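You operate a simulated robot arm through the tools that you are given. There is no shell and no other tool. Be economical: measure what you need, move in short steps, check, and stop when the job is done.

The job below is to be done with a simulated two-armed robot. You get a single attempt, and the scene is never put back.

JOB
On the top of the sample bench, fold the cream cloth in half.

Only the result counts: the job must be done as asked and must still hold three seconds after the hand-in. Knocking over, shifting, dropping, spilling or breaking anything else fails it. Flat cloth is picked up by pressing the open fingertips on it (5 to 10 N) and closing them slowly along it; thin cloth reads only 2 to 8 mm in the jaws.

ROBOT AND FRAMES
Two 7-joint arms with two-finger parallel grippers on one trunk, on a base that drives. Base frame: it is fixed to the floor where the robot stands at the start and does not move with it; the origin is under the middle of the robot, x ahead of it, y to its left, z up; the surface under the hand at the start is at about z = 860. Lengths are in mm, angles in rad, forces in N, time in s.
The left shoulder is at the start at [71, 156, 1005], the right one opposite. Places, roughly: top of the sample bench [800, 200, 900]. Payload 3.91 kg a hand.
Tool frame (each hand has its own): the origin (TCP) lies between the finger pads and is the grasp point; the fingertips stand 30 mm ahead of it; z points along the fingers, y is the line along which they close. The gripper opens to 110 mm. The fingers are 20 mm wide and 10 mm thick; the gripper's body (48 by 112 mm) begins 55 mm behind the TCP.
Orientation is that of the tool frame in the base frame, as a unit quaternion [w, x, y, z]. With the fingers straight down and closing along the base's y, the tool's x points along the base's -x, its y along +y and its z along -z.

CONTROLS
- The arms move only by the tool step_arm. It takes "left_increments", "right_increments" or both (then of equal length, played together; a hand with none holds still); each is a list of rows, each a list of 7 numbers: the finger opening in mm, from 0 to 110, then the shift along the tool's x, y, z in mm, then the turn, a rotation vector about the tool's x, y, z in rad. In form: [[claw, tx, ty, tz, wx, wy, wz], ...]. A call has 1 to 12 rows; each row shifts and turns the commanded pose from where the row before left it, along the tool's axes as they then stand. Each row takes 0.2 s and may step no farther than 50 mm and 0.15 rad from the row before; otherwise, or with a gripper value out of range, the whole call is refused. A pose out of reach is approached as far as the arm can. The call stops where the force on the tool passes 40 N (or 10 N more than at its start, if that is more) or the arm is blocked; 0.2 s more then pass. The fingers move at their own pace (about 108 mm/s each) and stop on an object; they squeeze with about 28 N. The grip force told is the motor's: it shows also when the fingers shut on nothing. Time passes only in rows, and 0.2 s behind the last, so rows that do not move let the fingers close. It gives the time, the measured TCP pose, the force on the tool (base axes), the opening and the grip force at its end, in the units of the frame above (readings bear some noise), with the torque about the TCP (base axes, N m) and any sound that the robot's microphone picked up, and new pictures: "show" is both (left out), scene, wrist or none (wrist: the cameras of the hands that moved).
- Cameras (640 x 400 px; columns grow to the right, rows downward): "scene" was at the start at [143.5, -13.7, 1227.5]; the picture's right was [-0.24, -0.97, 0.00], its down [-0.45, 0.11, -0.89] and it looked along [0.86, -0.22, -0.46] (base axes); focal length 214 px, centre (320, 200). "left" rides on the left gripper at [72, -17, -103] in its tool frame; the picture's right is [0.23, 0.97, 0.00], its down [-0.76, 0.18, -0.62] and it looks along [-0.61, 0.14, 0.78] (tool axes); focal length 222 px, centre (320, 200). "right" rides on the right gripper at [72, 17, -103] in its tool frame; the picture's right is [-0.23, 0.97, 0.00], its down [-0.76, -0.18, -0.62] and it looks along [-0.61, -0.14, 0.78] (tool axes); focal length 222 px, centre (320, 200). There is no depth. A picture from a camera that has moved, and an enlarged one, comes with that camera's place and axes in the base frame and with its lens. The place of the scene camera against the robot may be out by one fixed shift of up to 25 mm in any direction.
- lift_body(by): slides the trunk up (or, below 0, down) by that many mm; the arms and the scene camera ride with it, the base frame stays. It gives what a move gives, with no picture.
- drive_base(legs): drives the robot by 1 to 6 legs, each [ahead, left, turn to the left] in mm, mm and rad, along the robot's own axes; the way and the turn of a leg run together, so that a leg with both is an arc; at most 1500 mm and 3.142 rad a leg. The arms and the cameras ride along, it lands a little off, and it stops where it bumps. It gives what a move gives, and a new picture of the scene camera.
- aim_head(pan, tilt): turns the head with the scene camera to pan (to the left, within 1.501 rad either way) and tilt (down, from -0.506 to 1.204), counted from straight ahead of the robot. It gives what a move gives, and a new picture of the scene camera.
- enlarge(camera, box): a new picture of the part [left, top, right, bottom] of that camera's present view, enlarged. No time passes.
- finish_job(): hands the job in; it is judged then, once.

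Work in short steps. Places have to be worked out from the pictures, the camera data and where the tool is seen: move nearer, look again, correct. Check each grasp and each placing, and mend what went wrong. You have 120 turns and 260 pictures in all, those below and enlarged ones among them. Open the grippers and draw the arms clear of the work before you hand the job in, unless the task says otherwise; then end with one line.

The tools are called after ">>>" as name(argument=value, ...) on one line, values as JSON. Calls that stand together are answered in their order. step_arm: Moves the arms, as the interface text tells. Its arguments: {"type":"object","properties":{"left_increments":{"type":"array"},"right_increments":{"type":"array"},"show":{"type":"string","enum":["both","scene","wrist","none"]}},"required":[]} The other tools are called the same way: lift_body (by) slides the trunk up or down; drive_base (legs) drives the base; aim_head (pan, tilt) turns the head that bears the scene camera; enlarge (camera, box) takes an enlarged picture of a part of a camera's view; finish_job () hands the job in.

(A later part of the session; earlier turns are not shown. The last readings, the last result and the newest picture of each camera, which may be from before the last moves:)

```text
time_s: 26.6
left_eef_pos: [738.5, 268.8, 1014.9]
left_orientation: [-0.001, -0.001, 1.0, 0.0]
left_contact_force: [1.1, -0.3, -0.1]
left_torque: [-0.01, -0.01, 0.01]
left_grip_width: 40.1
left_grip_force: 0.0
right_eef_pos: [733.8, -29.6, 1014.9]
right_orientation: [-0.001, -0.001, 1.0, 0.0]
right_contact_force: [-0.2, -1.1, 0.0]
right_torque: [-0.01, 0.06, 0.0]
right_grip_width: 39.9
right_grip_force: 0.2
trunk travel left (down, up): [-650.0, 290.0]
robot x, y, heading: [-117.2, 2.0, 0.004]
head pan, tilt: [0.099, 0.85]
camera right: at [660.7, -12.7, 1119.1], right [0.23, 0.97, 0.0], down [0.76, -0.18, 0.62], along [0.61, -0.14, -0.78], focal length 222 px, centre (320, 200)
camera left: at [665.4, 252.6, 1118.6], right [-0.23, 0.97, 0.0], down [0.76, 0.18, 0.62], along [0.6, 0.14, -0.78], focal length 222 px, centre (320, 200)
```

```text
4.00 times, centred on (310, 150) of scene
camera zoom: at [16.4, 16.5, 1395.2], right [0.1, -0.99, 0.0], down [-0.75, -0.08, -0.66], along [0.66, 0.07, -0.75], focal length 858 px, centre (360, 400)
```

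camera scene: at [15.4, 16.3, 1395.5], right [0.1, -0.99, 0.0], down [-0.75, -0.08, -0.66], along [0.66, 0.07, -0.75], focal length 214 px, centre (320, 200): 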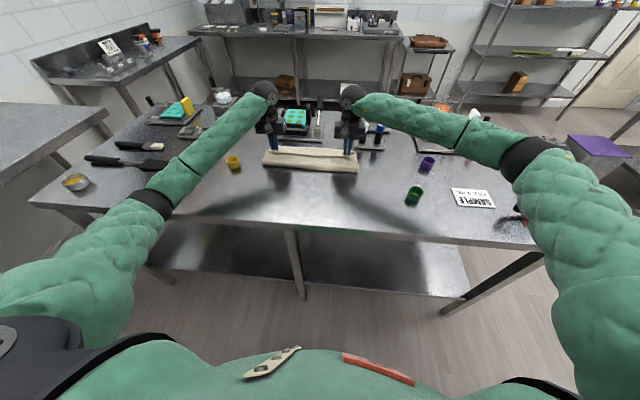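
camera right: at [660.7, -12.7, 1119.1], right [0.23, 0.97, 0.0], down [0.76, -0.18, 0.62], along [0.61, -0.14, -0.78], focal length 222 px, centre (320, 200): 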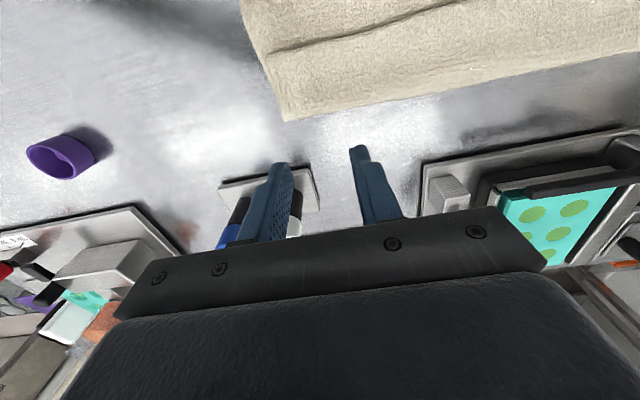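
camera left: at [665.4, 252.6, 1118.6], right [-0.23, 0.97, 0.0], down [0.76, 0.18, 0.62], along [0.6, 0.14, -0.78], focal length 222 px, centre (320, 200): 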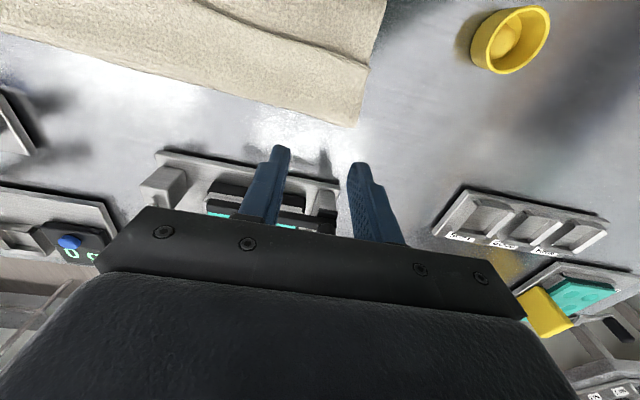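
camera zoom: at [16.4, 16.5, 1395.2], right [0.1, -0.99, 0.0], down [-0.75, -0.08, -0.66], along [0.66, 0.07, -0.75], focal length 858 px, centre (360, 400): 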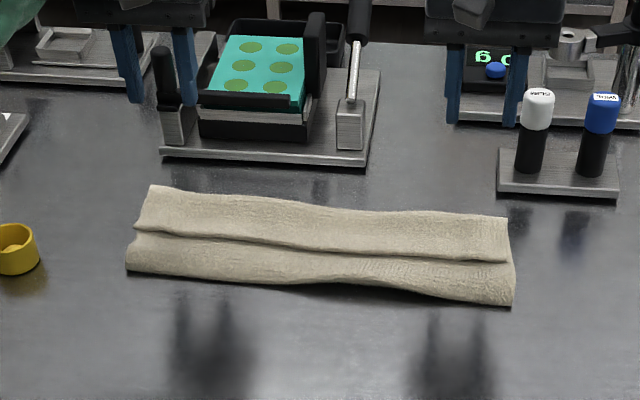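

The far edge is still at about x 745. I need a close look at whether the ridge is a curled-back flap, so I'll enlarge both views.

>>> enlarge(camera="scene", box=[255, 135, 315, 175])

>>> enlarge(camera="scene", box=[310, 143, 370, 183])

>>> enlarge(camera="left", box=[160, 0, 400, 150])

```text
10.00 times, centred on (285, 155) of scene
camera zoom: at [16.4, 16.5, 1395.2], right [0.1, -0.99, 0.0], down [-0.75, -0.08, -0.66], along [0.66, 0.07, -0.75], focal length 2145 px, centre (670, 650)
```

zoom: 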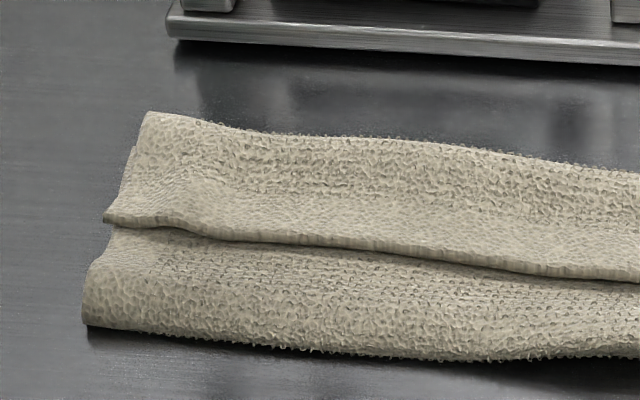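

```text
10.00 times, centred on (340, 163) of scene
camera zoom: at [16.4, 16.5, 1395.2], right [0.1, -0.99, 0.0], down [-0.75, -0.08, -0.66], along [0.66, 0.07, -0.75], focal length 2145 px, centre (120, 570)
```

zoom: 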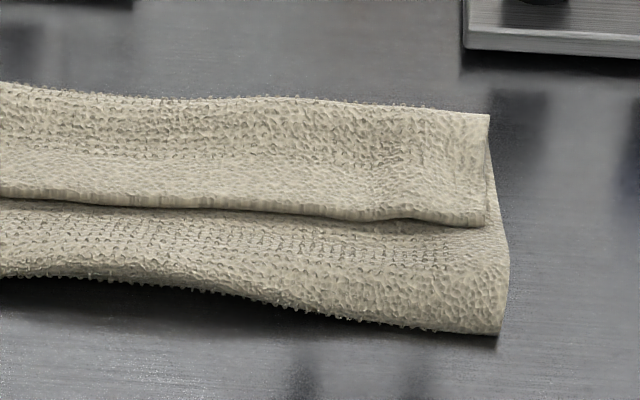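

```text
2.67 times, centred on (280, 75) of left
camera zoom: at [665.4, 252.6, 1118.6], right [-0.23, 0.97, 0.0], down [0.76, 0.18, 0.62], along [0.6, 0.14, -0.78], focal length 592 px, centre (427, 533)
```

zoom: 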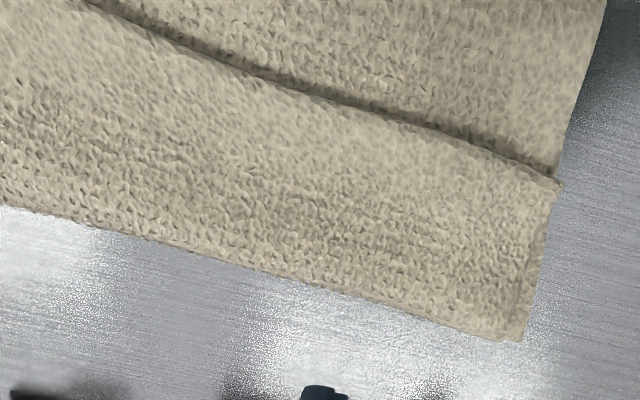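

It's a Z-fold: there was slack, and about 68 mm of the edge folded back on top, its edge facing me at x≈687 (left) and 672 (right). I'll regrasp that flap edge with little finger overlap, then lay the cloth back out and redo the arc taut. First I'll position over the flap corners.

>>> step_arm(left_increments=[[32, 16.5, 3, 20, 0, 0, 0], [32, 16.5, 3, 30, 0, 0, 0], [32, 16.5, 2, 40, 0, 0, 0], [32, 0, 0, 0, 0, 0, 0]], right_increments=[[32, 20, 0.5, 20, 0, 0, 0], [32, 20, 0.5, 30, 0, 0, 0], [32, 20, 0.5, 40, 0, 0, 0], [32, 0, 0, 0, 0, 0, 0]], show="wrist")

```text
time_s: 27.6
left_eef_pos: [685.1, 276.3, 924.1]
left_orientation: [0.0, -0.002, 1.0, 0.0]
left_contact_force: [0.0, -0.4, -0.8]
left_torque: [-0.01, 0.01, 0.0]
left_grip_width: 32.2
left_grip_force: 0.0
right_eef_pos: [670.8, -25.2, 928.3]
right_orientation: [0.0, 0.0, 1.0, 0.0]
right_contact_force: [0.1, -0.3, -0.3]
right_torque: [-0.05, 0.04, 0.02]
right_grip_width: 32.1
right_grip_force: 0.1
trunk travel left (down, up): [-650.0, 290.0]
robot x, y, heading: [-119.0, -0.4, 0.002]
head pan, tilt: [0.099, 0.85]
camera right: at [598.1, -9.1, 1033.0], right [0.23, 0.97, 0.0], down [0.76, -0.18, 0.62], along [0.61, -0.14, -0.78], focal length 222 px, centre (320, 200)
camera left: at [612.1, 260.1, 1028.0], right [-0.23, 0.97, 0.0], down [0.76, 0.18, 0.62], along [0.61, 0.14, -0.78], focal length 222 px, centre (320, 200)
```

right: 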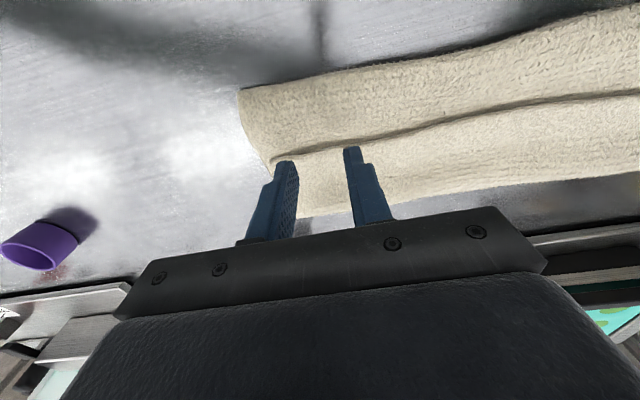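
left: 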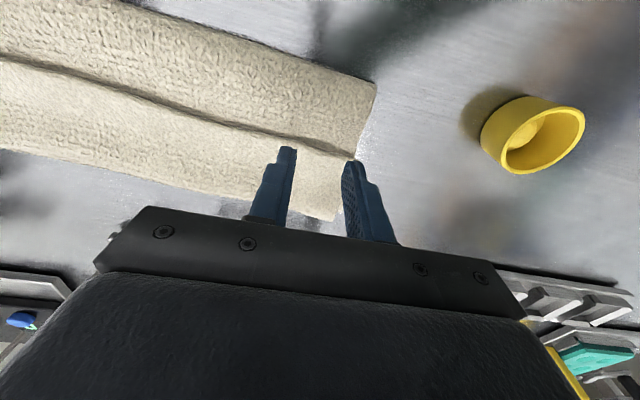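

The flap corners are at about (685,300) and (672,−63). I'll make small corrections and descend gently to contact.

>>> step_arm(left_increments=[[32, -3, -6, 6, 0, 0, 0], [32, 0, 0, 6, 0, 0, 0], [32, 0, 0, 4, 0, 0, 0], [32, 0, 0, 3, 0, 0, 0]], right_increments=[[32, -4, -6, 8, 0, 0, 0], [32, 0, 0, 8, 0, 0, 0], [32, 0, 0, 4, 0, 0, 0], [32, 0, 0, 3, 0, 0, 0]], show="wrist")

```text
time_s: 28.6
left_eef_pos: [689.0, 271.2, 907.7]
left_orientation: [0.0, 0.0, 1.0, 0.001]
left_contact_force: [0.0, 0.0, 1.0]
left_torque: [0.01, 0.02, 0.01]
left_grip_width: 31.8
left_grip_force: 0.1
right_eef_pos: [673.8, -32.0, 902.0]
right_orientation: [0.001, -0.001, 1.0, 0.0]
right_contact_force: [0.6, -0.4, 1.7]
right_torque: [-0.06, 0.01, 0.01]
right_grip_width: 31.8
right_grip_force: 0.0
trunk travel left (down, up): [-650.0, 290.0]
robot x, y, heading: [-123.2, 2.0, 0.003]
head pan, tilt: [0.099, 0.85]
camera right: at [600.9, -15.0, 1007.2], right [0.23, 0.97, 0.0], down [0.76, -0.18, 0.62], along [0.61, -0.14, -0.78], focal length 222 px, centre (320, 200)
camera left: at [615.4, 255.6, 1011.2], right [-0.23, 0.97, 0.0], down [0.76, 0.18, 0.62], along [0.61, 0.14, -0.78], focal length 222 px, centre (320, 200)
```

right: 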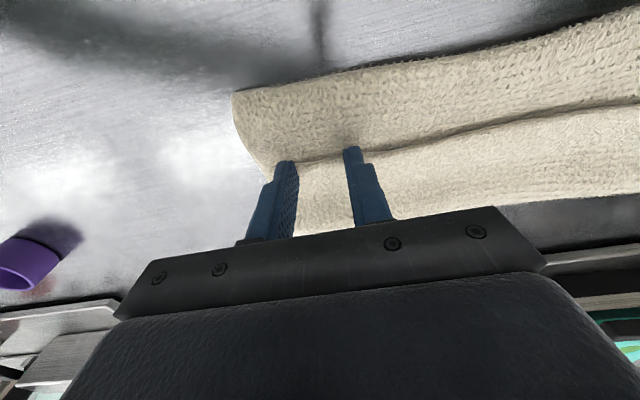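
left: 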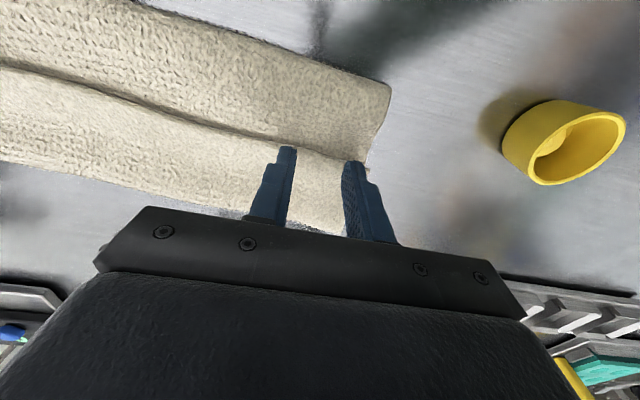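

Light contact on both (1–2 N). I'll press a few millimetres more into the soft stack.

>>> step_arm(left_increments=[[32, 0, 0, 2, 0, 0, 0], [32, 0, 0, 2, 0, 0, 0], [32, 0, 0, 0, 0, 0, 0]], right_increments=[[32, 0, 0, 1.5, 0, 0, 0], [32, 0, 0, 1, 0, 0, 0], [32, 0, 0, 0, 0, 0, 0]], show="none")

```text
time_s: 29.4
left_eef_pos: [690.7, 272.8, 904.2]
left_orientation: [0.0, 0.0, 1.0, 0.0]
left_contact_force: [-0.2, -0.6, 1.2]
left_torque: [0.03, 0.01, 0.0]
left_grip_width: 31.9
left_grip_force: 0.1
right_eef_pos: [672.9, -33.2, 900.7]
right_orientation: [0.0, -0.001, 1.0, 0.001]
right_contact_force: [0.9, 1.8, 5.1]
right_torque: [0.02, -0.05, 0.04]
right_grip_width: 31.6
right_grip_force: 0.1
trunk travel left (down, up): [-650.0, 290.0]
robot x, y, heading: [-116.1, -0.2, 0.0]
head pan, tilt: [0.099, 0.85]
```

>>> step_arm(left_increments=[[32, 0, 0, 2, 0, 0, 0], [32, 0, 0, 1.5, 0, 0, 0], [32, 0, 0, 0, 0, 0, 0]], right_increments=[[32, 0, 0, 1, 0, 0, 0], [32, 0, 0, 0, 0, 0, 0], [32, 0, 0, 0, 0, 0, 0]], show="none")

```text
time_s: 30.2
left_eef_pos: [690.1, 271.3, 900.3]
left_orientation: [-0.001, -0.001, 1.0, 0.0]
left_contact_force: [-0.7, -0.7, 4.7]
left_torque: [-0.01, -0.03, 0.0]
left_grip_width: 32.1
left_grip_force: 0.0
right_eef_pos: [670.6, -33.2, 899.4]
right_orientation: [0.0, -0.001, 1.0, 0.0]
right_contact_force: [0.9, 1.0, 6.1]
right_torque: [0.05, -0.09, -0.01]
right_grip_width: 32.1
right_grip_force: 0.1
trunk travel left (down, up): [-650.0, 290.0]
robot x, y, heading: [-115.2, -3.0, 0.004]
head pan, tilt: [0.099, 0.85]
```

Forces are now in the 5–6 N range, so I'll press 0.7 mm more and close both slowly.

>>> step_arm(left_increments=[[32, 0, 0, 0.7, 0, 0, 0], [28, 0, 0, 0, 0, 0, 0], [24, 0, 0, 0, 0, 0, 0], [20, 0, 0, 0, 0, 0, 0], [17, 0, 0, 0, 0, 0, 0], [14, 0, 0, 0, 0, 0, 0], [11, 0, 0, 0, 0, 0, 0], [8, 0, 0, 0, 0, 0, 0], [6, 0, 0, 0, 0, 0, 0], [4, 0, 0, 0, 0, 0, 0], [2, 0, 0, 0, 0, 0, 0], [0, 0, 0, 0, 0, 0, 0]], right_increments=[[32, 0, 0, 0.5, 0, 0, 0], [28, 0, 0, 0, 0, 0, 0], [24, 0, 0, 0, 0, 0, 0], [20, 0, 0, 0, 0, 0, 0], [17, 0, 0, 0, 0, 0, 0], [14, 0, 0, 0, 0, 0, 0], [11, 0, 0, 0, 0, 0, 0], [8, 0, 0, 0, 0, 0, 0], [6, 0, 0, 0, 0, 0, 0], [4, 0, 0, 0, 0, 0, 0], [2, 0, 0, 0, 0, 0, 0], [0, 0, 0, 0, 0, 0, 0]], show="wrist")

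```text
time_s: 32.8
left_eef_pos: [689.7, 271.8, 899.6]
left_orientation: [0.0, -0.001, 1.0, 0.0]
left_contact_force: [0.0, -1.4, 6.2]
left_torque: [-0.03, -0.01, -0.01]
left_grip_width: 3.2
left_grip_force: 27.9
right_eef_pos: [670.8, -33.0, 899.2]
right_orientation: [0.0, -0.001, 1.0, -0.001]
right_contact_force: [0.3, -0.2, 3.5]
right_torque: [0.04, 0.01, 0.01]
right_grip_width: 0.0
right_grip_force: 27.7
trunk travel left (down, up): [-650.0, 290.0]
robot x, y, heading: [-116.2, -4.4, 0.002]
head pan, tilt: [0.099, 0.85]
camera right: at [598.9, -16.9, 1004.0], right [0.23, 0.97, 0.0], down [0.76, -0.18, 0.62], along [0.61, -0.14, -0.78], focal length 222 px, centre (320, 200)
camera left: at [616.1, 255.9, 1003.3], right [-0.23, 0.97, 0.0], down [0.76, 0.18, 0.62], along [0.61, 0.14, -0.78], focal length 222 px, centre (320, 200)
```

right: 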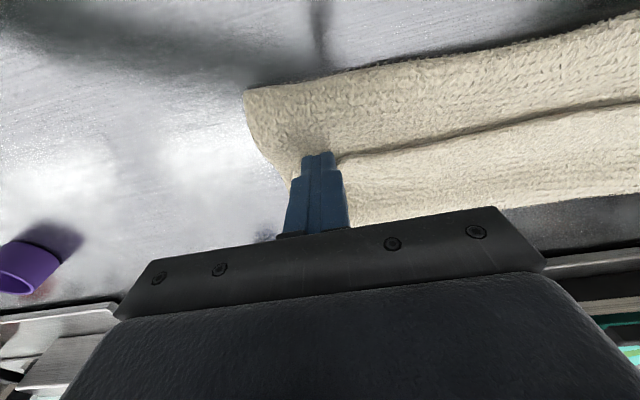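
left: 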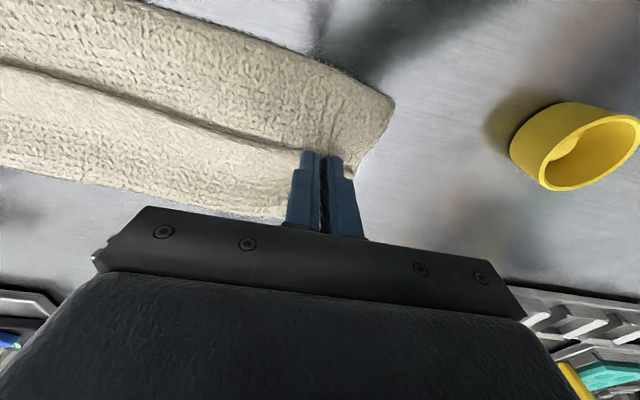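

The left holds (3.2 mm), but the right slipped. I'll lift the right, reopen it and look.

>>> step_arm(right_increments=[[0, 0, 0, -14, 0, 0, 0], [32, 0, 0, -6, 0, 0, 0], [32, 0, 0, 0, 0, 0, 0]], show="wrist")

>>> enlarge(camera="right", box=[220, 60, 460, 210])

```text
time_s: 33.6
left_eef_pos: [690.8, 270.8, 899.6]
left_orientation: [0.0, 0.0, 1.0, 0.0]
left_contact_force: [-1.0, -1.8, 7.2]
left_torque: [-0.04, 0.0, -0.02]
left_grip_width: 3.2
left_grip_force: 27.4
right_eef_pos: [673.9, -33.3, 921.0]
right_orientation: [0.0, -0.002, 1.0, 0.0]
right_contact_force: [-1.0, 0.1, -0.2]
right_torque: [-0.01, -0.03, -0.05]
right_grip_width: 31.9
right_grip_force: 0.2
trunk travel left (down, up): [-650.0, 290.0]
robot x, y, heading: [-117.8, -4.2, -0.003]
head pan, tilt: [0.099, 0.85]
camera right: at [601.1, -17.1, 1024.8], right [0.23, 0.97, 0.0], down [0.76, -0.18, 0.62], along [0.61, -0.14, -0.78], focal length 222 px, centre (320, 200)
```

right: 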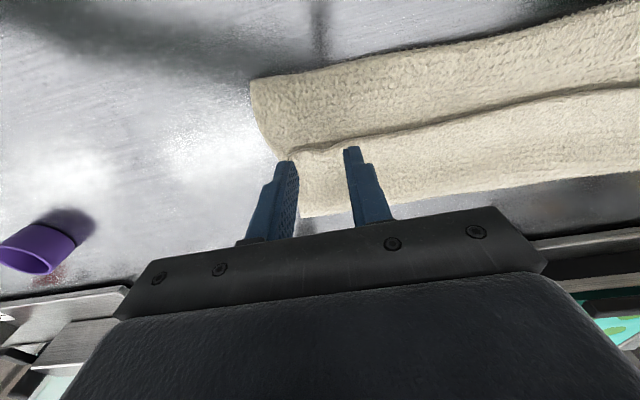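

```text
2.67 times, centred on (340, 135) of right
camera zoom: at [601.1, -17.1, 1024.8], right [0.23, 0.97, 0.0], down [0.76, -0.18, 0.62], along [0.61, -0.14, -0.78], focal length 592 px, centre (267, 373)
```

zoom: 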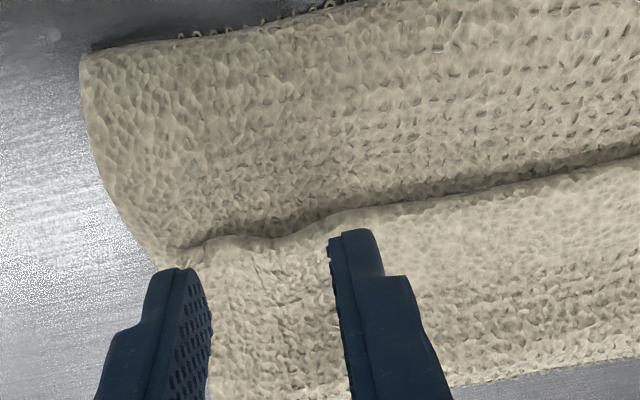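

The right flap corner is at about (671,−53). I'll shift 10 mm inward, overlap 8 mm deeper, and press harder.

>>> step_arm(right_increments=[[32, -8, 10, 6, 0, 0, 0], [32, 0, 0, 8, 0, 0, 0], [32, 0, 0, 5, 0, 0, 0], [32, 0, 0, 3, 0, 0, 0], [32, 0, 0, 1, 0, 0, 0], [32, 0, 0, 0, 0, 0, 0]], show="none")

```text
time_s: 35.0
left_eef_pos: [689.9, 272.8, 901.3]
left_orientation: [-0.001, -0.001, 1.0, 0.0]
left_contact_force: [0.9, 0.0, 5.1]
left_torque: [-0.02, -0.06, -0.04]
left_grip_width: 3.4
left_grip_force: 28.1
right_eef_pos: [680.4, -23.2, 899.3]
right_orientation: [0.0, -0.001, 1.0, 0.0]
right_contact_force: [1.6, -0.5, 17.6]
right_torque: [-0.02, -0.06, 0.0]
right_grip_width: 31.7
right_grip_force: 0.1
trunk travel left (down, up): [-650.0, 290.0]
robot x, y, heading: [-120.1, -0.3, 0.003]
head pan, tilt: [0.099, 0.85]
```

17.6 N is a bit strong, so I'll ease 1 mm and close slowly.

>>> step_arm(right_increments=[[32, 0, 0, -1, 0, 0, 0], [28, 0, 0, 0, 0, 0, 0], [24, 0, 0, 0, 0, 0, 0], [20, 0, 0, 0, 0, 0, 0], [17, 0, 0, 0, 0, 0, 0], [14, 0, 0, 0, 0, 0, 0], [11, 0, 0, 0, 0, 0, 0], [8, 0, 0, 0, 0, 0, 0], [6, 0, 0, 0, 0, 0, 0], [4, 0, 0, 0, 0, 0, 0], [2, 0, 0, 0, 0, 0, 0], [0, 0, 0, 0, 0, 0, 0]], show="wrist")

```text
time_s: 37.6
left_eef_pos: [688.7, 271.8, 900.5]
left_orientation: [0.0, -0.001, 1.0, -0.001]
left_contact_force: [0.6, -1.1, 4.2]
left_torque: [0.0, -0.04, -0.04]
left_grip_width: 3.3
left_grip_force: 28.1
right_eef_pos: [679.6, -23.3, 898.7]
right_orientation: [0.001, -0.001, 1.0, 0.0]
right_contact_force: [-0.1, 0.1, 12.8]
right_torque: [-0.09, -0.04, 0.0]
right_grip_width: 0.3
right_grip_force: 28.5
trunk travel left (down, up): [-650.0, 290.0]
robot x, y, heading: [-120.7, -1.3, -0.004]
head pan, tilt: [0.099, 0.85]
camera right: at [607.7, -6.9, 1002.8], right [0.23, 0.97, 0.0], down [0.76, -0.18, 0.62], along [0.61, -0.14, -0.78], focal length 222 px, centre (320, 200)
```

right: 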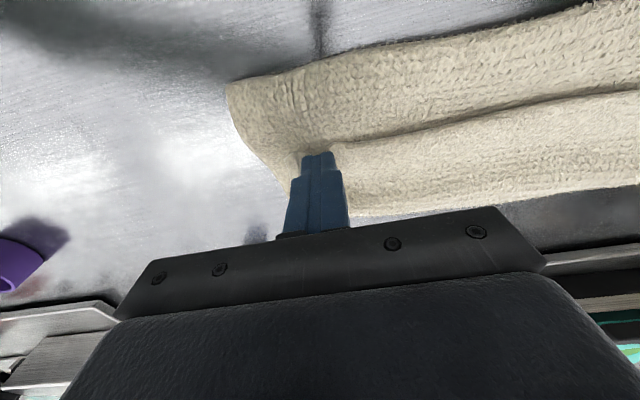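

It slipped again, probably because the outer finger slid off the side. I'll reopen, look, and grasp further in from the corner.

>>> step_arm(right_increments=[[0, 0, 0, -14, 0, 0, 0], [40, 0, 8, -8, 0, 0, 0], [40, 0, 0, 0, 0, 0, 0]], show="none")

>>> enlarge(camera="right", box=[200, 60, 440, 210])

```text
time_s: 38.4
left_eef_pos: [690.0, 271.6, 899.3]
left_orientation: [0.0, -0.001, 1.0, 0.0]
left_contact_force: [-0.7, 0.0, 6.4]
left_torque: [0.0, -0.02, -0.06]
left_grip_width: 3.5
left_grip_force: 28.1
right_eef_pos: [680.4, -16.2, 919.6]
right_orientation: [0.001, 0.0, 1.0, 0.0]
right_contact_force: [1.1, -0.2, 0.0]
right_torque: [0.03, 0.0, -0.01]
right_grip_width: 40.0
right_grip_force: 0.1
trunk travel left (down, up): [-650.0, 290.0]
robot x, y, heading: [-119.1, 1.1, 0.003]
head pan, tilt: [0.099, 0.85]
```

```text
2.67 times, centred on (320, 135) of right
camera zoom: at [607.9, 0.4, 1023.1], right [0.23, 0.97, 0.0], down [0.76, -0.18, 0.62], along [0.61, -0.14, -0.78], focal length 592 px, centre (320, 373)
```

zoom: 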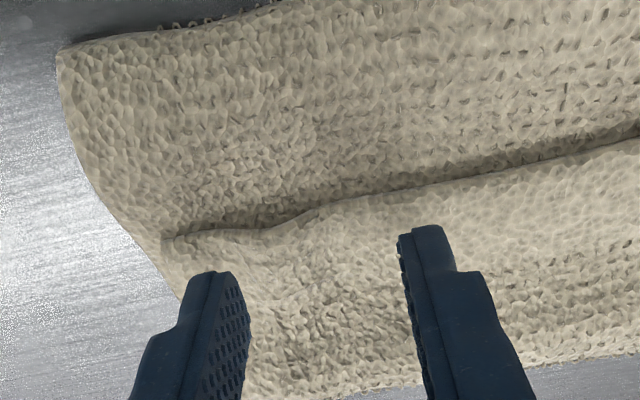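

The fingers are now well inside the flap. I'll press to about 12 N and close.

>>> step_arm(right_increments=[[40, 0, 0, 9, 0, 0, 0], [40, 0, 0, 6, 0, 0, 0], [40, 0, 0, 3, 0, 0, 0], [40, 0, 0, 2, 0, 0, 0], [40, 0, 0, 0, 0, 0, 0]], show="none")

```text
time_s: 39.6
left_eef_pos: [689.1, 272.5, 900.2]
left_orientation: [0.0, -0.002, 1.0, -0.001]
left_contact_force: [0.3, 0.5, 5.9]
left_torque: [0.01, -0.06, -0.03]
left_grip_width: 3.0
left_grip_force: 27.8
right_eef_pos: [681.0, -15.9, 899.8]
right_orientation: [0.001, -0.001, 1.0, 0.0]
right_contact_force: [1.3, -0.2, 6.1]
right_torque: [-0.05, -0.04, 0.01]
right_grip_width: 40.0
right_grip_force: 0.1
trunk travel left (down, up): [-650.0, 290.0]
robot x, y, heading: [-120.6, -0.5, 0.0]
head pan, tilt: [0.099, 0.85]
```

>>> step_arm(right_increments=[[36, 0, 0, 0.5, 0, 0, 0], [32, 0, 0, 0, 0, 0, 0], [28, 0, 0, 0, 0, 0, 0], [24, 0, 0, 0, 0, 0, 0], [20, 0, 0, 0, 0, 0, 0], [17, 0, 0, 0, 0, 0, 0], [14, 0, 0, 0, 0, 0, 0], [11, 0, 0, 0, 0, 0, 0], [8, 0, 0, 0, 0, 0, 0], [5, 0, 0, 0, 0, 0, 0], [2, 0, 0, 0, 0, 0, 0], [0, 0, 0, 0, 0, 0, 0]], show="wrist")

```text
time_s: 42.2
left_eef_pos: [689.3, 272.4, 899.2]
left_orientation: [0.0, 0.0, 1.0, 0.0]
left_contact_force: [0.5, -12.2, 7.2]
left_torque: [-0.36, -0.04, -0.08]
left_grip_width: 3.4
left_grip_force: 27.6
right_eef_pos: [680.7, -15.3, 900.7]
right_orientation: [0.001, -0.002, 1.0, -0.001]
right_contact_force: [0.2, 13.4, 9.6]
right_torque: [0.41, -0.07, 0.06]
right_grip_width: 7.2
right_grip_force: 27.9
trunk travel left (down, up): [-650.0, 290.0]
robot x, y, heading: [-119.6, -1.1, 0.001]
head pan, tilt: [0.099, 0.85]
camera right: at [608.2, 0.9, 1004.3], right [0.22, 0.97, 0.0], down [0.76, -0.18, 0.62], along [0.61, -0.14, -0.78], focal length 222 px, centre (320, 200)
```

right: 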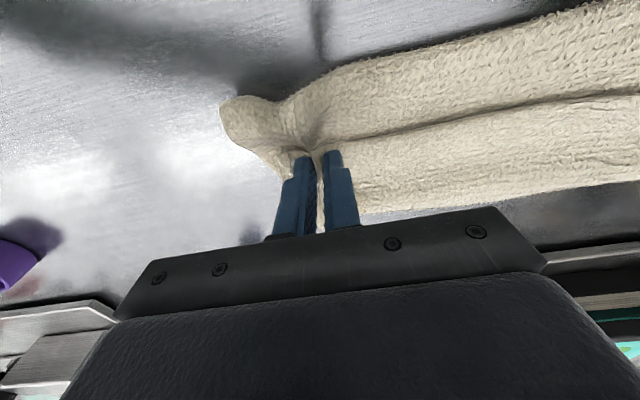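

Both grip, though the right at 7.2 mm may hold two layers. I'll ease the tension between the hands, lift up and back a bit, and look.

>>> step_arm(left_increments=[[0, 5, -2, -12, 0, 0, 0], [0, 8, -2, -18, 0, 0, 0], [0, 12, 0, -20, 0, 0, 0], [0, 15, 0, -20, 0, 0, 0], [0, 15, 0, -20, 0, 0, 0]], right_increments=[[0, 5, 0, -12, 0, 0, 0], [0, 8, 0, -18, 0, 0, 0], [0, 12, 0, -20, 0, 0, 0], [0, 15, 0, -20, 0, 0, 0], [0, 15, 0, -20, 0, 0, 0]], show="wrist")

>>> enlarge(camera="scene", box=[230, 100, 390, 200])

```text
time_s: 43.4
left_eef_pos: [634.5, 267.6, 991.7]
left_orientation: [0.001, -0.001, 1.0, 0.0]
left_contact_force: [-0.2, -4.8, -1.2]
left_torque: [-0.13, -0.02, -0.02]
left_grip_width: 3.1
left_grip_force: 28.2
right_eef_pos: [624.2, -14.1, 990.3]
right_orientation: [0.0, -0.001, 1.0, -0.001]
right_contact_force: [-0.3, 5.6, 0.2]
right_torque: [0.11, -0.02, 0.05]
right_grip_width: 6.5
right_grip_force: 28.0
trunk travel left (down, up): [-650.0, 290.0]
robot x, y, heading: [-114.6, 3.9, 0.001]
head pan, tilt: [0.099, 0.85]
camera right: at [551.7, 1.4, 1094.5], right [0.23, 0.97, 0.0], down [0.76, -0.18, 0.62], along [0.61, -0.14, -0.78], focal length 222 px, centre (320, 200)
camera left: at [560.3, 251.4, 1095.6], right [-0.23, 0.97, 0.0], down [0.76, 0.18, 0.62], along [0.61, 0.14, -0.78], focal length 222 px, centre (320, 200)
```

right: 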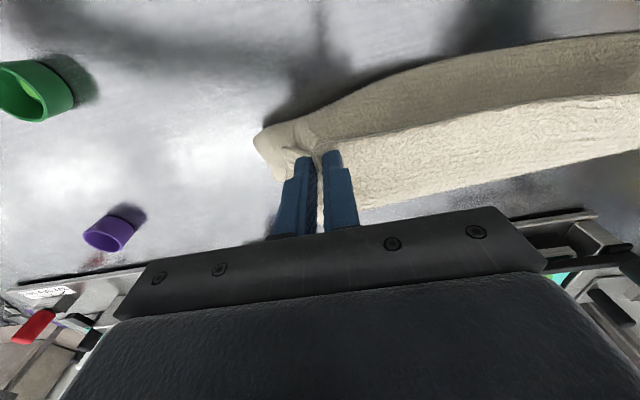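
left: 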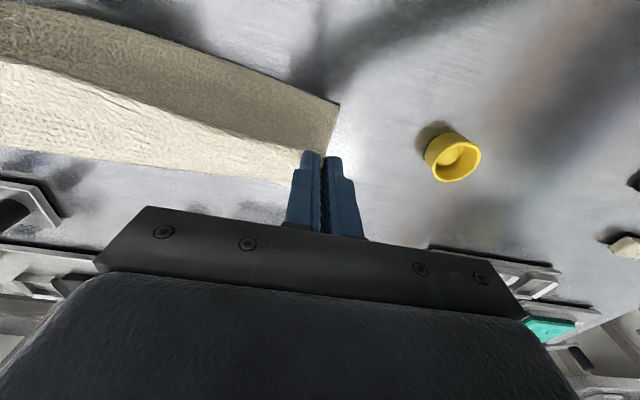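

```text
4.00 times, centred on (310, 150) of scene
camera zoom: at [13.7, 16.7, 1395.6], right [0.1, -0.99, 0.0], down [-0.75, -0.08, -0.66], along [0.66, 0.07, -0.75], focal length 858 px, centre (360, 400)
```

zoom: 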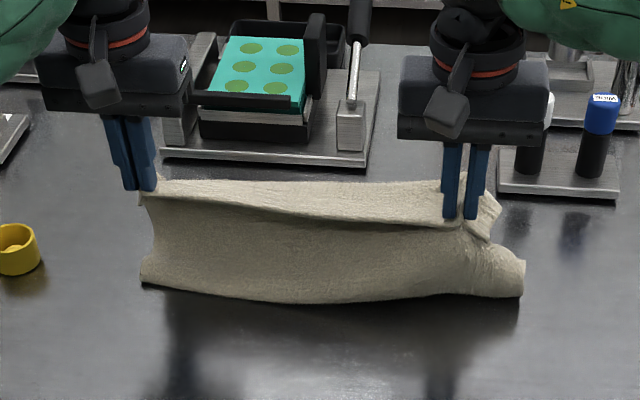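

The left holds only the flap, but the right pinched two layers. I'll release the right and raise it, then use the left to pull its corner back towards the flat position.

>>> step_arm(left_increments=[[0, 0, 0, 0, 0, 0, 0], [0, 0, 0, 0, 0, 0, 0], [0, 20, 0, -10, 0, 0, 0], [0, 20, 0, 0, 0, 0, 0], [0, 20, 0, 5, 0, 0, 0], [0, 20, 0, 10, 0, 0, 0], [0, 20, 1, 15, 0, 0, 0], [0, 20, 1, 18, 0, 0, 0], [0, 20, 1, 20, 0, 0, 0], [0, 15, 1, 20, 0, 0, 0], [0, 10, 1, 15, 0, 0, 0]], right_increments=[[30, 0, 0, 10, 0, 0, 0], [40, 0, 0, 0, 0, 0, 0], [40, 0, 0, -25, 0, 0, 0], [40, 0, 0, -25, 0, 0, 0], [40, 20, -5, 0, 0, 0, 0], [40, 20, -5, 0, 0, 0, 0], [40, 25, -5, 0, 0, 0, 0], [40, 25, 0, 0, 0, 0, 0], [40, 20, 0, 0, 0, 0, 0], [40, 20, 0, 0, 0, 0, 0], [40, 20, 0, 0, 0, 0, 0]])

```text
time_s: 45.8
left_eef_pos: [469.1, 271.0, 896.3]
left_orientation: [0.0, -0.002, 1.0, 0.0]
left_contact_force: [-0.3, 0.1, 0.7]
left_torque: [0.0, -0.04, -0.01]
left_grip_width: 3.2
left_grip_force: 28.4
right_eef_pos: [476.1, -31.3, 1030.4]
right_orientation: [0.0, -0.001, 1.0, 0.0]
right_contact_force: [0.0, -0.1, -0.6]
right_torque: [0.0, -0.02, -0.01]
right_grip_width: 40.1
right_grip_force: 0.0
trunk travel left (down, up): [-650.0, 290.0]
robot x, y, heading: [-120.4, 0.5, 0.001]
head pan, tilt: [0.099, 0.85]
camera scene: at [14.3, 16.5, 1395.6], right [0.1, -0.99, 0.0], down [-0.75, -0.08, -0.66], along [0.66, 0.07, -0.75], focal length 214 px, centre (320, 200)
camera right: at [404.6, -14.4, 1134.5], right [0.23, 0.97, 0.0], down [0.76, -0.18, 0.62], along [0.61, -0.14, -0.78], focal length 222 px, centre (320, 200)
camera left: at [395.7, 255.5, 999.4], right [-0.23, 0.97, 0.0], down [0.76, 0.18, 0.62], along [0.61, 0.14, -0.78], focal length 222 px, centre (320, 200)
```

scene: 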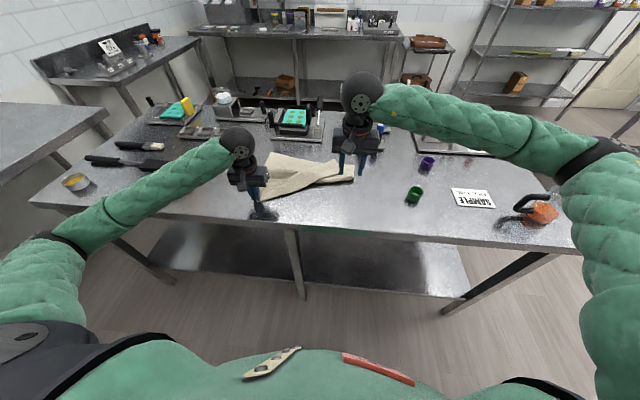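
right: 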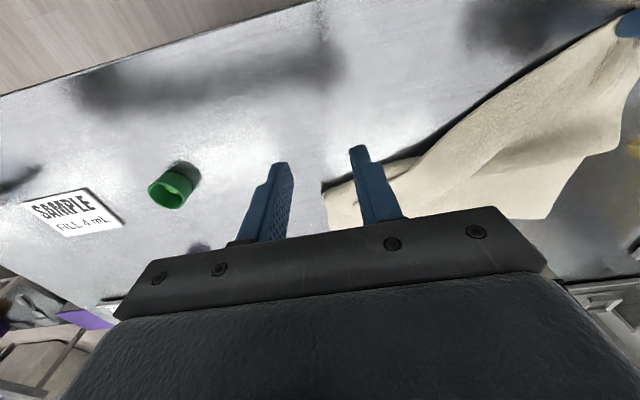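
left: 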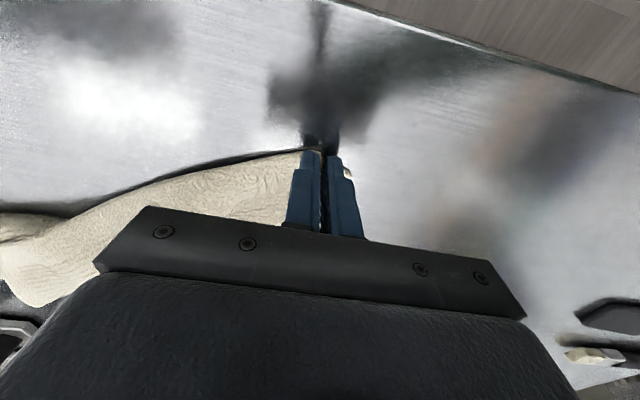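

The left half is laid back flat, while the right side is still folded. I'll move the right hand aside and look at that side.

>>> step_arm(right_increments=[[40, 30, -30, -15, 0, 0, 0], [40, 30, -30, -15, 0, 0, 0]], show="wrist")

>>> enlarge(camera="scene", box=[220, 120, 396, 230])

```text
time_s: 46.4
left_eef_pos: [470.0, 271.6, 895.4]
left_orientation: [-0.001, -0.002, 1.0, 0.0]
left_contact_force: [0.1, -0.1, 0.0]
left_torque: [-0.02, -0.01, -0.02]
left_grip_width: 3.6
left_grip_force: 28.0
right_eef_pos: [415.3, -95.4, 1060.4]
right_orientation: [0.0, -0.002, 1.0, 0.0]
right_contact_force: [-0.3, -0.1, -0.2]
right_torque: [0.0, 0.03, 0.03]
right_grip_width: 39.8
right_grip_force: 0.0
trunk travel left (down, up): [-650.0, 290.0]
robot x, y, heading: [-113.7, 1.9, 0.007]
head pan, tilt: [0.099, 0.85]
camera right: at [343.3, -77.4, 1165.4], right [0.22, 0.97, 0.0], down [0.76, -0.17, 0.62], along [0.61, -0.14, -0.78], focal length 222 px, centre (320, 200)
```

right: 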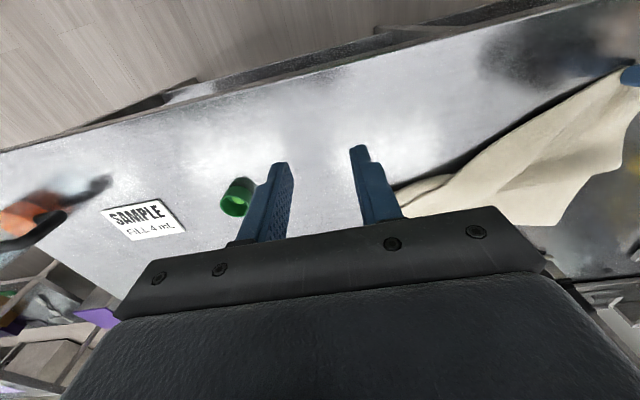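

```text
3.64 times, centred on (308, 175) of scene
camera zoom: at [14.3, 15.9, 1395.6], right [0.1, -0.99, 0.0], down [-0.75, -0.08, -0.66], along [0.66, 0.07, -0.75], focal length 780 px, centre (364, 291)
```

zoom: 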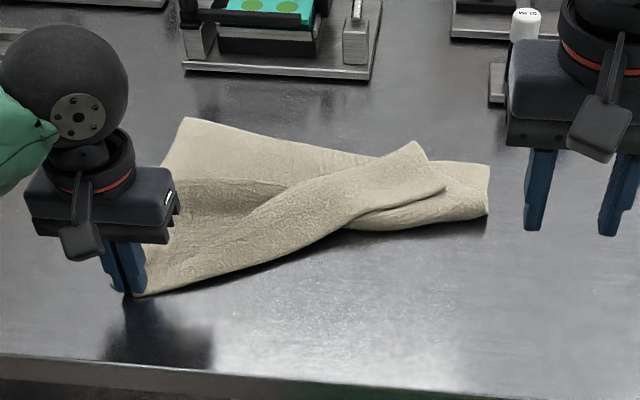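

The right corner is flopped over near (630–690, 0–30). I'll bring the right hand above it for a close look.

>>> step_arm(right_increments=[[40, -38, 16, 10, 0, 0, 0], [40, -38, 16, 10, 0, 0, 0], [40, -38, 16, 10, 0, 0, 0], [40, -38, 16, 10, 0, 0, 0], [40, -38, 16, 20, 0, 0, 0], [40, -38, 16, 20, 0, 0, 0], [40, 0, 0, 0, 0, 0, 0]], show="wrist")

>>> enlarge(camera="right", box=[220, 40, 540, 240])

```text
time_s: 48.0
left_eef_pos: [468.9, 272.2, 896.3]
left_orientation: [-0.001, 0.0, 1.0, -0.001]
left_contact_force: [0.2, -0.5, -0.1]
left_torque: [0.02, -0.05, -0.03]
left_grip_width: 3.2
left_grip_force: 28.2
right_eef_pos: [644.0, 5.6, 979.7]
right_orientation: [0.0, -0.001, 1.0, 0.0]
right_contact_force: [-0.3, -0.2, 0.1]
right_torque: [0.02, -0.01, -0.01]
right_grip_width: 40.1
right_grip_force: 0.1
trunk travel left (down, up): [-650.0, 290.0]
robot x, y, heading: [-118.6, -1.3, 0.003]
head pan, tilt: [0.099, 0.85]
camera right: at [571.5, 21.3, 1083.7], right [0.22, 0.97, 0.0], down [0.76, -0.18, 0.62], along [0.61, -0.14, -0.78], focal length 222 px, centre (320, 200)
```

right: 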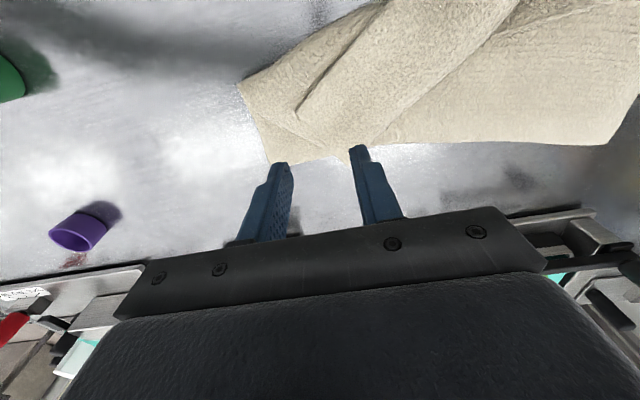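

```text
2.00 times, centred on (380, 140) of right
camera zoom: at [571.5, 21.3, 1083.7], right [0.22, 0.97, 0.0], down [0.76, -0.18, 0.62], along [0.61, -0.14, -0.78], focal length 444 px, centre (200, 320)
```

zoom: 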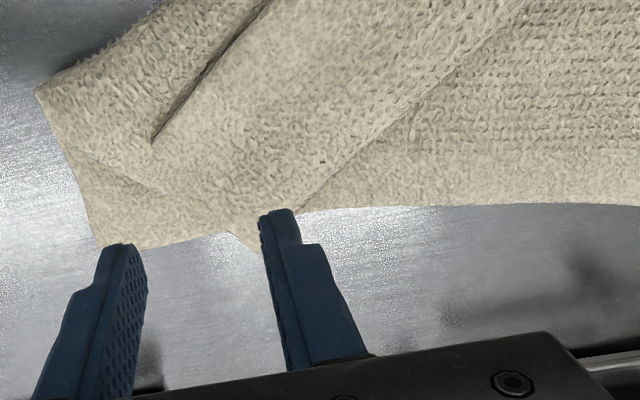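

The free corner is at about (628,−14), lying on top of the stack. I'll try pinching that top layer lightly just inside the corner.

>>> step_arm(right_increments=[[34, 2, 14, 25, 0, 0, 0], [34, 0, 0, 25, 0, 0, 0], [34, 0, 0, 15, 0, 0, 0], [34, 0, 0, 8, 0, 0, 0], [34, 0, 0, 0, 0, 0, 0]], show="wrist")

```text
time_s: 49.2
left_eef_pos: [469.8, 272.1, 894.1]
left_orientation: [0.0, -0.001, 1.0, 0.0]
left_contact_force: [0.1, 0.4, 0.0]
left_torque: [0.04, -0.03, -0.04]
left_grip_width: 3.4
left_grip_force: 28.3
right_eef_pos: [641.5, 18.7, 904.8]
right_orientation: [0.0, -0.001, 1.0, 0.0]
right_contact_force: [-0.1, 0.2, 0.8]
right_torque: [-0.04, 0.02, 0.03]
right_grip_width: 34.0
right_grip_force: 0.3
trunk travel left (down, up): [-650.0, 290.0]
robot x, y, heading: [-117.5, 2.8, -0.0]
head pan, tilt: [0.099, 0.85]
camera right: at [568.8, 35.5, 1008.8], right [0.23, 0.97, 0.0], down [0.76, -0.18, 0.62], along [0.61, -0.14, -0.78], focal length 222 px, centre (320, 200)
```

right: 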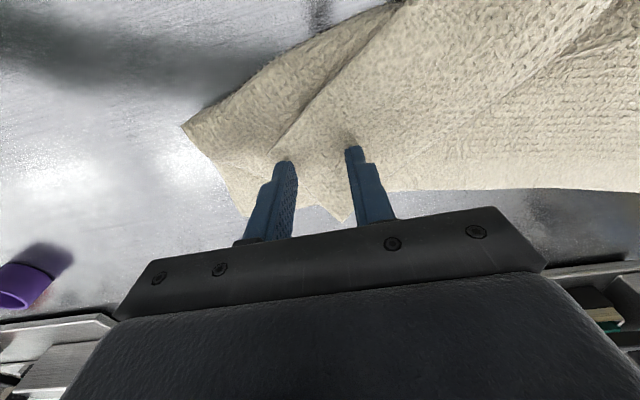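

>>> step_arm(right_increments=[[34, 0, 0, 2, 0, 0, 0], [34, 0, 0, 1.5, 0, 0, 0], [34, 0, 0, 0, 0, 0, 0]], show="none")

```text
time_s: 50.0
left_eef_pos: [469.1, 270.5, 895.8]
left_orientation: [0.0, -0.001, 1.0, -0.001]
left_contact_force: [-0.3, 0.0, 0.4]
left_torque: [0.01, 0.01, -0.03]
left_grip_width: 3.3
left_grip_force: 27.5
right_eef_pos: [640.3, 19.6, 902.7]
right_orientation: [0.0, -0.001, 1.0, 0.0]
right_contact_force: [-0.4, -1.4, 3.7]
right_torque: [-0.01, 0.02, 0.02]
right_grip_width: 33.9
right_grip_force: 0.0
trunk travel left (down, up): [-650.0, 290.0]
robot x, y, heading: [-113.9, 0.6, 0.005]
head pan, tilt: [0.099, 0.85]
```

The right reads 3.7 N, so I'll press 0.7 mm more and close slowly.

>>> step_arm(right_increments=[[34, 0, 0, 0.7, 0, 0, 0], [30, 0, 0, 0, 0, 0, 0], [26, 0, 0, 0, 0, 0, 0], [22, 0, 0, 0, 0, 0, 0], [18, 0, 0, 0, 0, 0, 0], [15, 0, 0, 0, 0, 0, 0], [12, 0, 0, 0, 0, 0, 0], [9, 0, 0, 0, 0, 0, 0], [6, 0, 0, 0, 0, 0, 0], [3, 0, 0, 0, 0, 0, 0], [0, 0, 0, 0, 0, 0, 0], [0, 0, 0, 0, 0, 0, 0]], show="wrist")

```text
time_s: 52.6
left_eef_pos: [469.4, 271.9, 895.4]
left_orientation: [0.0, -0.001, 1.0, 0.0]
left_contact_force: [0.3, 0.6, 0.3]
left_torque: [0.01, 0.02, -0.02]
left_grip_width: 3.0
left_grip_force: 28.2
right_eef_pos: [642.6, 18.5, 901.5]
right_orientation: [0.001, -0.001, 1.0, 0.0]
right_contact_force: [-0.5, 0.3, 2.9]
right_torque: [0.0, 0.01, -0.04]
right_grip_width: 0.0
right_grip_force: 27.3
trunk travel left (down, up): [-650.0, 290.0]
robot x, y, heading: [-120.1, -1.7, 0.0]
head pan, tilt: [0.099, 0.85]
camera right: at [569.7, 36.3, 1005.4], right [0.23, 0.97, 0.0], down [0.76, -0.18, 0.62], along [0.61, -0.14, -0.78], focal length 222 px, centre (320, 200)
```

right: 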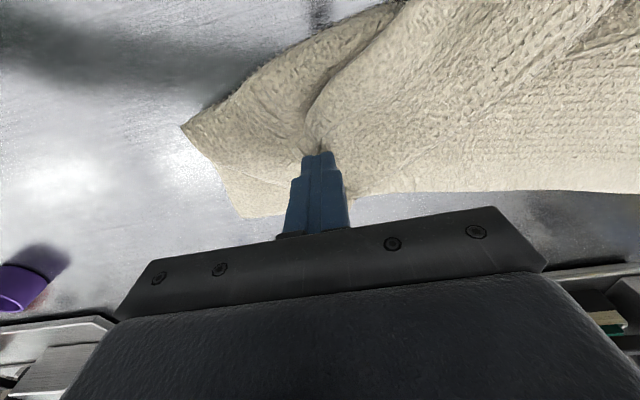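

It slipped again. Instead I'll grasp the near edge where it's a single layer on bare table, around (565,90), with the fingers turned along that diagonal edge. I'll go above it and look.

>>> step_arm(right_increments=[[0, 0, 0, -40, 0, 0, 0], [34, 24, 28, -20, 0, 0, 0], [34, 23, 28, 0, 0, 0, 0], [34, 23, 28, 0, 0, 0, 0], [34, 0, 0, 0, 0, 0, -0.127], [34, 0, 0, 0, 0, 0, -0.127], [34, 0, 0, 0, 0, 0, -0.127], [34, 0, 0, 0, 0, 0, -0.127], [34, 0, 0, 0, 0, 0, 0]], show="wrist")

>>> enlarge(camera="scene", box=[220, 120, 396, 230])

```text
time_s: 54.6
left_eef_pos: [469.8, 273.0, 894.9]
left_orientation: [-0.001, -0.001, 1.0, -0.001]
left_contact_force: [1.2, 0.4, -0.5]
left_torque: [-0.03, -0.01, -0.01]
left_grip_width: 3.3
left_grip_force: 27.8
right_eef_pos: [570.5, 104.3, 962.4]
right_orientation: [0.0, -0.253, 0.968, 0.0]
right_contact_force: [0.0, 0.4, -0.3]
right_torque: [0.01, -0.03, 0.01]
right_grip_width: 33.7
right_grip_force: 0.1
trunk travel left (down, up): [-650.0, 290.0]
robot x, y, heading: [-116.0, -0.5, 0.003]
head pan, tilt: [0.099, 0.85]
camera right: at [500.0, 83.8, 1065.9], right [-0.28, 0.96, 0.0], down [0.75, 0.22, 0.62], along [0.6, 0.17, -0.78], focal length 222 px, centre (320, 200)
```

right: 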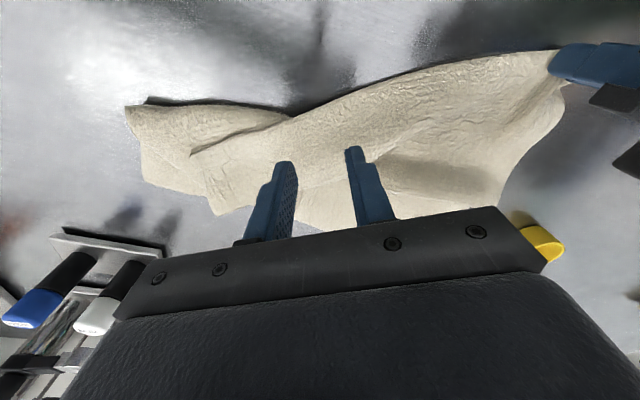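

```text
3.64 times, centred on (308, 175) of scene
camera zoom: at [14.8, 16.6, 1395.5], right [0.1, -0.99, 0.0], down [-0.75, -0.08, -0.66], along [0.66, 0.07, -0.75], focal length 780 px, centre (364, 291)
```

zoom: 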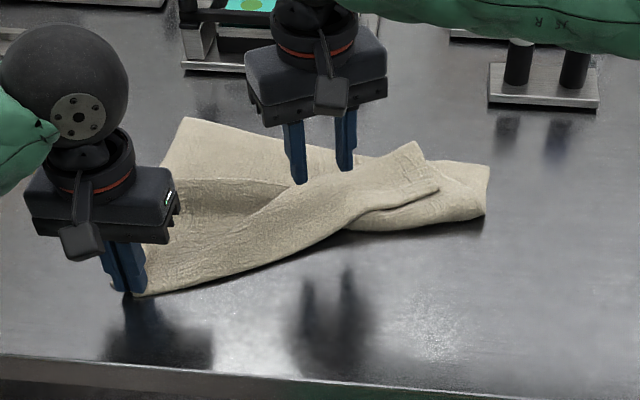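

The hand sits just inside the near edge where it's a single layer. I'll descend here to contact.

>>> step_arm(right_increments=[[34, 0, 0, 25, 0, 0, 0], [34, 0, 0, 25, 0, 0, 0], [34, 0, 0, 12, 0, 0, 0], [34, 0, 0, 5, 0, 0, 0], [34, 0, 0, 1.5, 0, 0, 0], [34, 0, 0, 0, 0, 0, 0]], show="none")

```text
time_s: 55.8
left_eef_pos: [469.3, 271.6, 896.4]
left_orientation: [0.0, -0.001, 1.0, 0.001]
left_contact_force: [-0.4, -0.5, -0.2]
left_torque: [-0.03, 0.03, -0.02]
left_grip_width: 3.4
left_grip_force: 27.8
right_eef_pos: [572.0, 104.2, 899.2]
right_orientation: [0.004, -0.253, 0.968, 0.001]
right_contact_force: [-4.9, -2.2, 25.3]
right_torque: [-0.34, -0.29, -0.08]
right_grip_width: 33.9
right_grip_force: 0.1
trunk travel left (down, up): [-650.0, 290.0]
robot x, y, heading: [-122.3, 0.2, 0.004]
head pan, tilt: [0.099, 0.85]
stopped in row 5 (right hand): the force on the tool passed its limit at 43 N (the readings are from after the stop); the commanded pose is now the measured one
```

Contact came early at z≈899, so the stack here is thicker than I thought. I'll ease off 1.5 mm and look.

>>> step_arm(right_increments=[[34, 0, 0, -1, 0, 0, 0], [34, 0, 0, 0, 0, 0, 0]], show="wrist")

>>> enlarge(camera="right", box=[200, 40, 440, 190])

```text
time_s: 56.4
left_eef_pos: [468.0, 272.9, 895.4]
left_orientation: [0.0, -0.001, 1.0, 0.0]
left_contact_force: [0.1, 0.3, 0.3]
left_torque: [0.04, 0.02, -0.04]
left_grip_width: 3.4
left_grip_force: 27.6
right_eef_pos: [572.7, 105.4, 898.1]
right_orientation: [0.004, -0.252, 0.968, 0.001]
right_contact_force: [-1.7, -1.9, 27.4]
right_torque: [-0.41, -0.39, -0.01]
right_grip_width: 33.9
right_grip_force: 0.0
trunk travel left (down, up): [-650.0, 290.0]
robot x, y, heading: [-120.4, 0.5, -0.001]
head pan, tilt: [0.099, 0.85]
camera right: at [499.7, 83.7, 1002.3], right [-0.28, 0.96, 0.0], down [0.75, 0.21, 0.63], along [0.6, 0.18, -0.78], focal length 222 px, centre (320, 200)
```

right: 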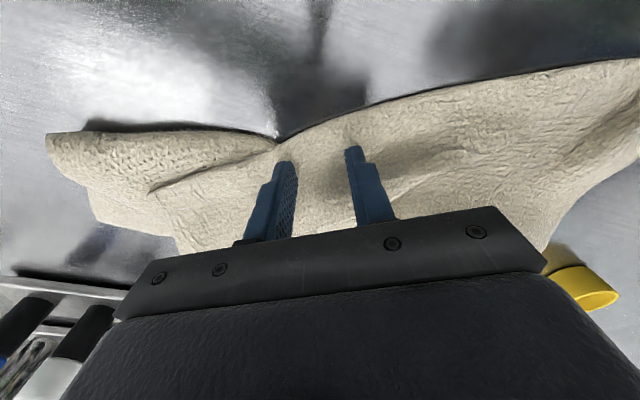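

```text
2.67 times, centred on (320, 115) of right
camera zoom: at [499.7, 83.7, 1002.3], right [-0.28, 0.96, 0.0], down [0.75, 0.21, 0.63], along [0.6, 0.18, -0.78], focal length 592 px, centre (320, 427)
```

zoom: 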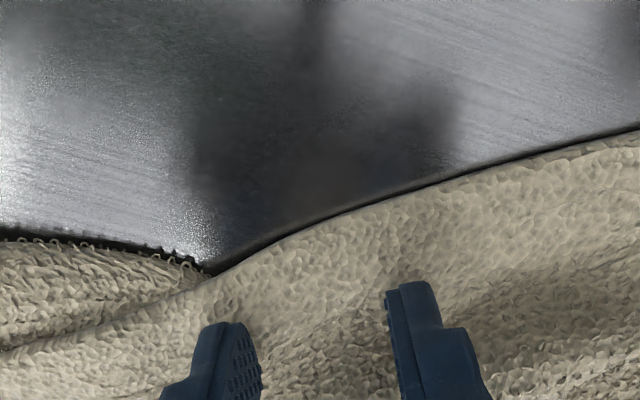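

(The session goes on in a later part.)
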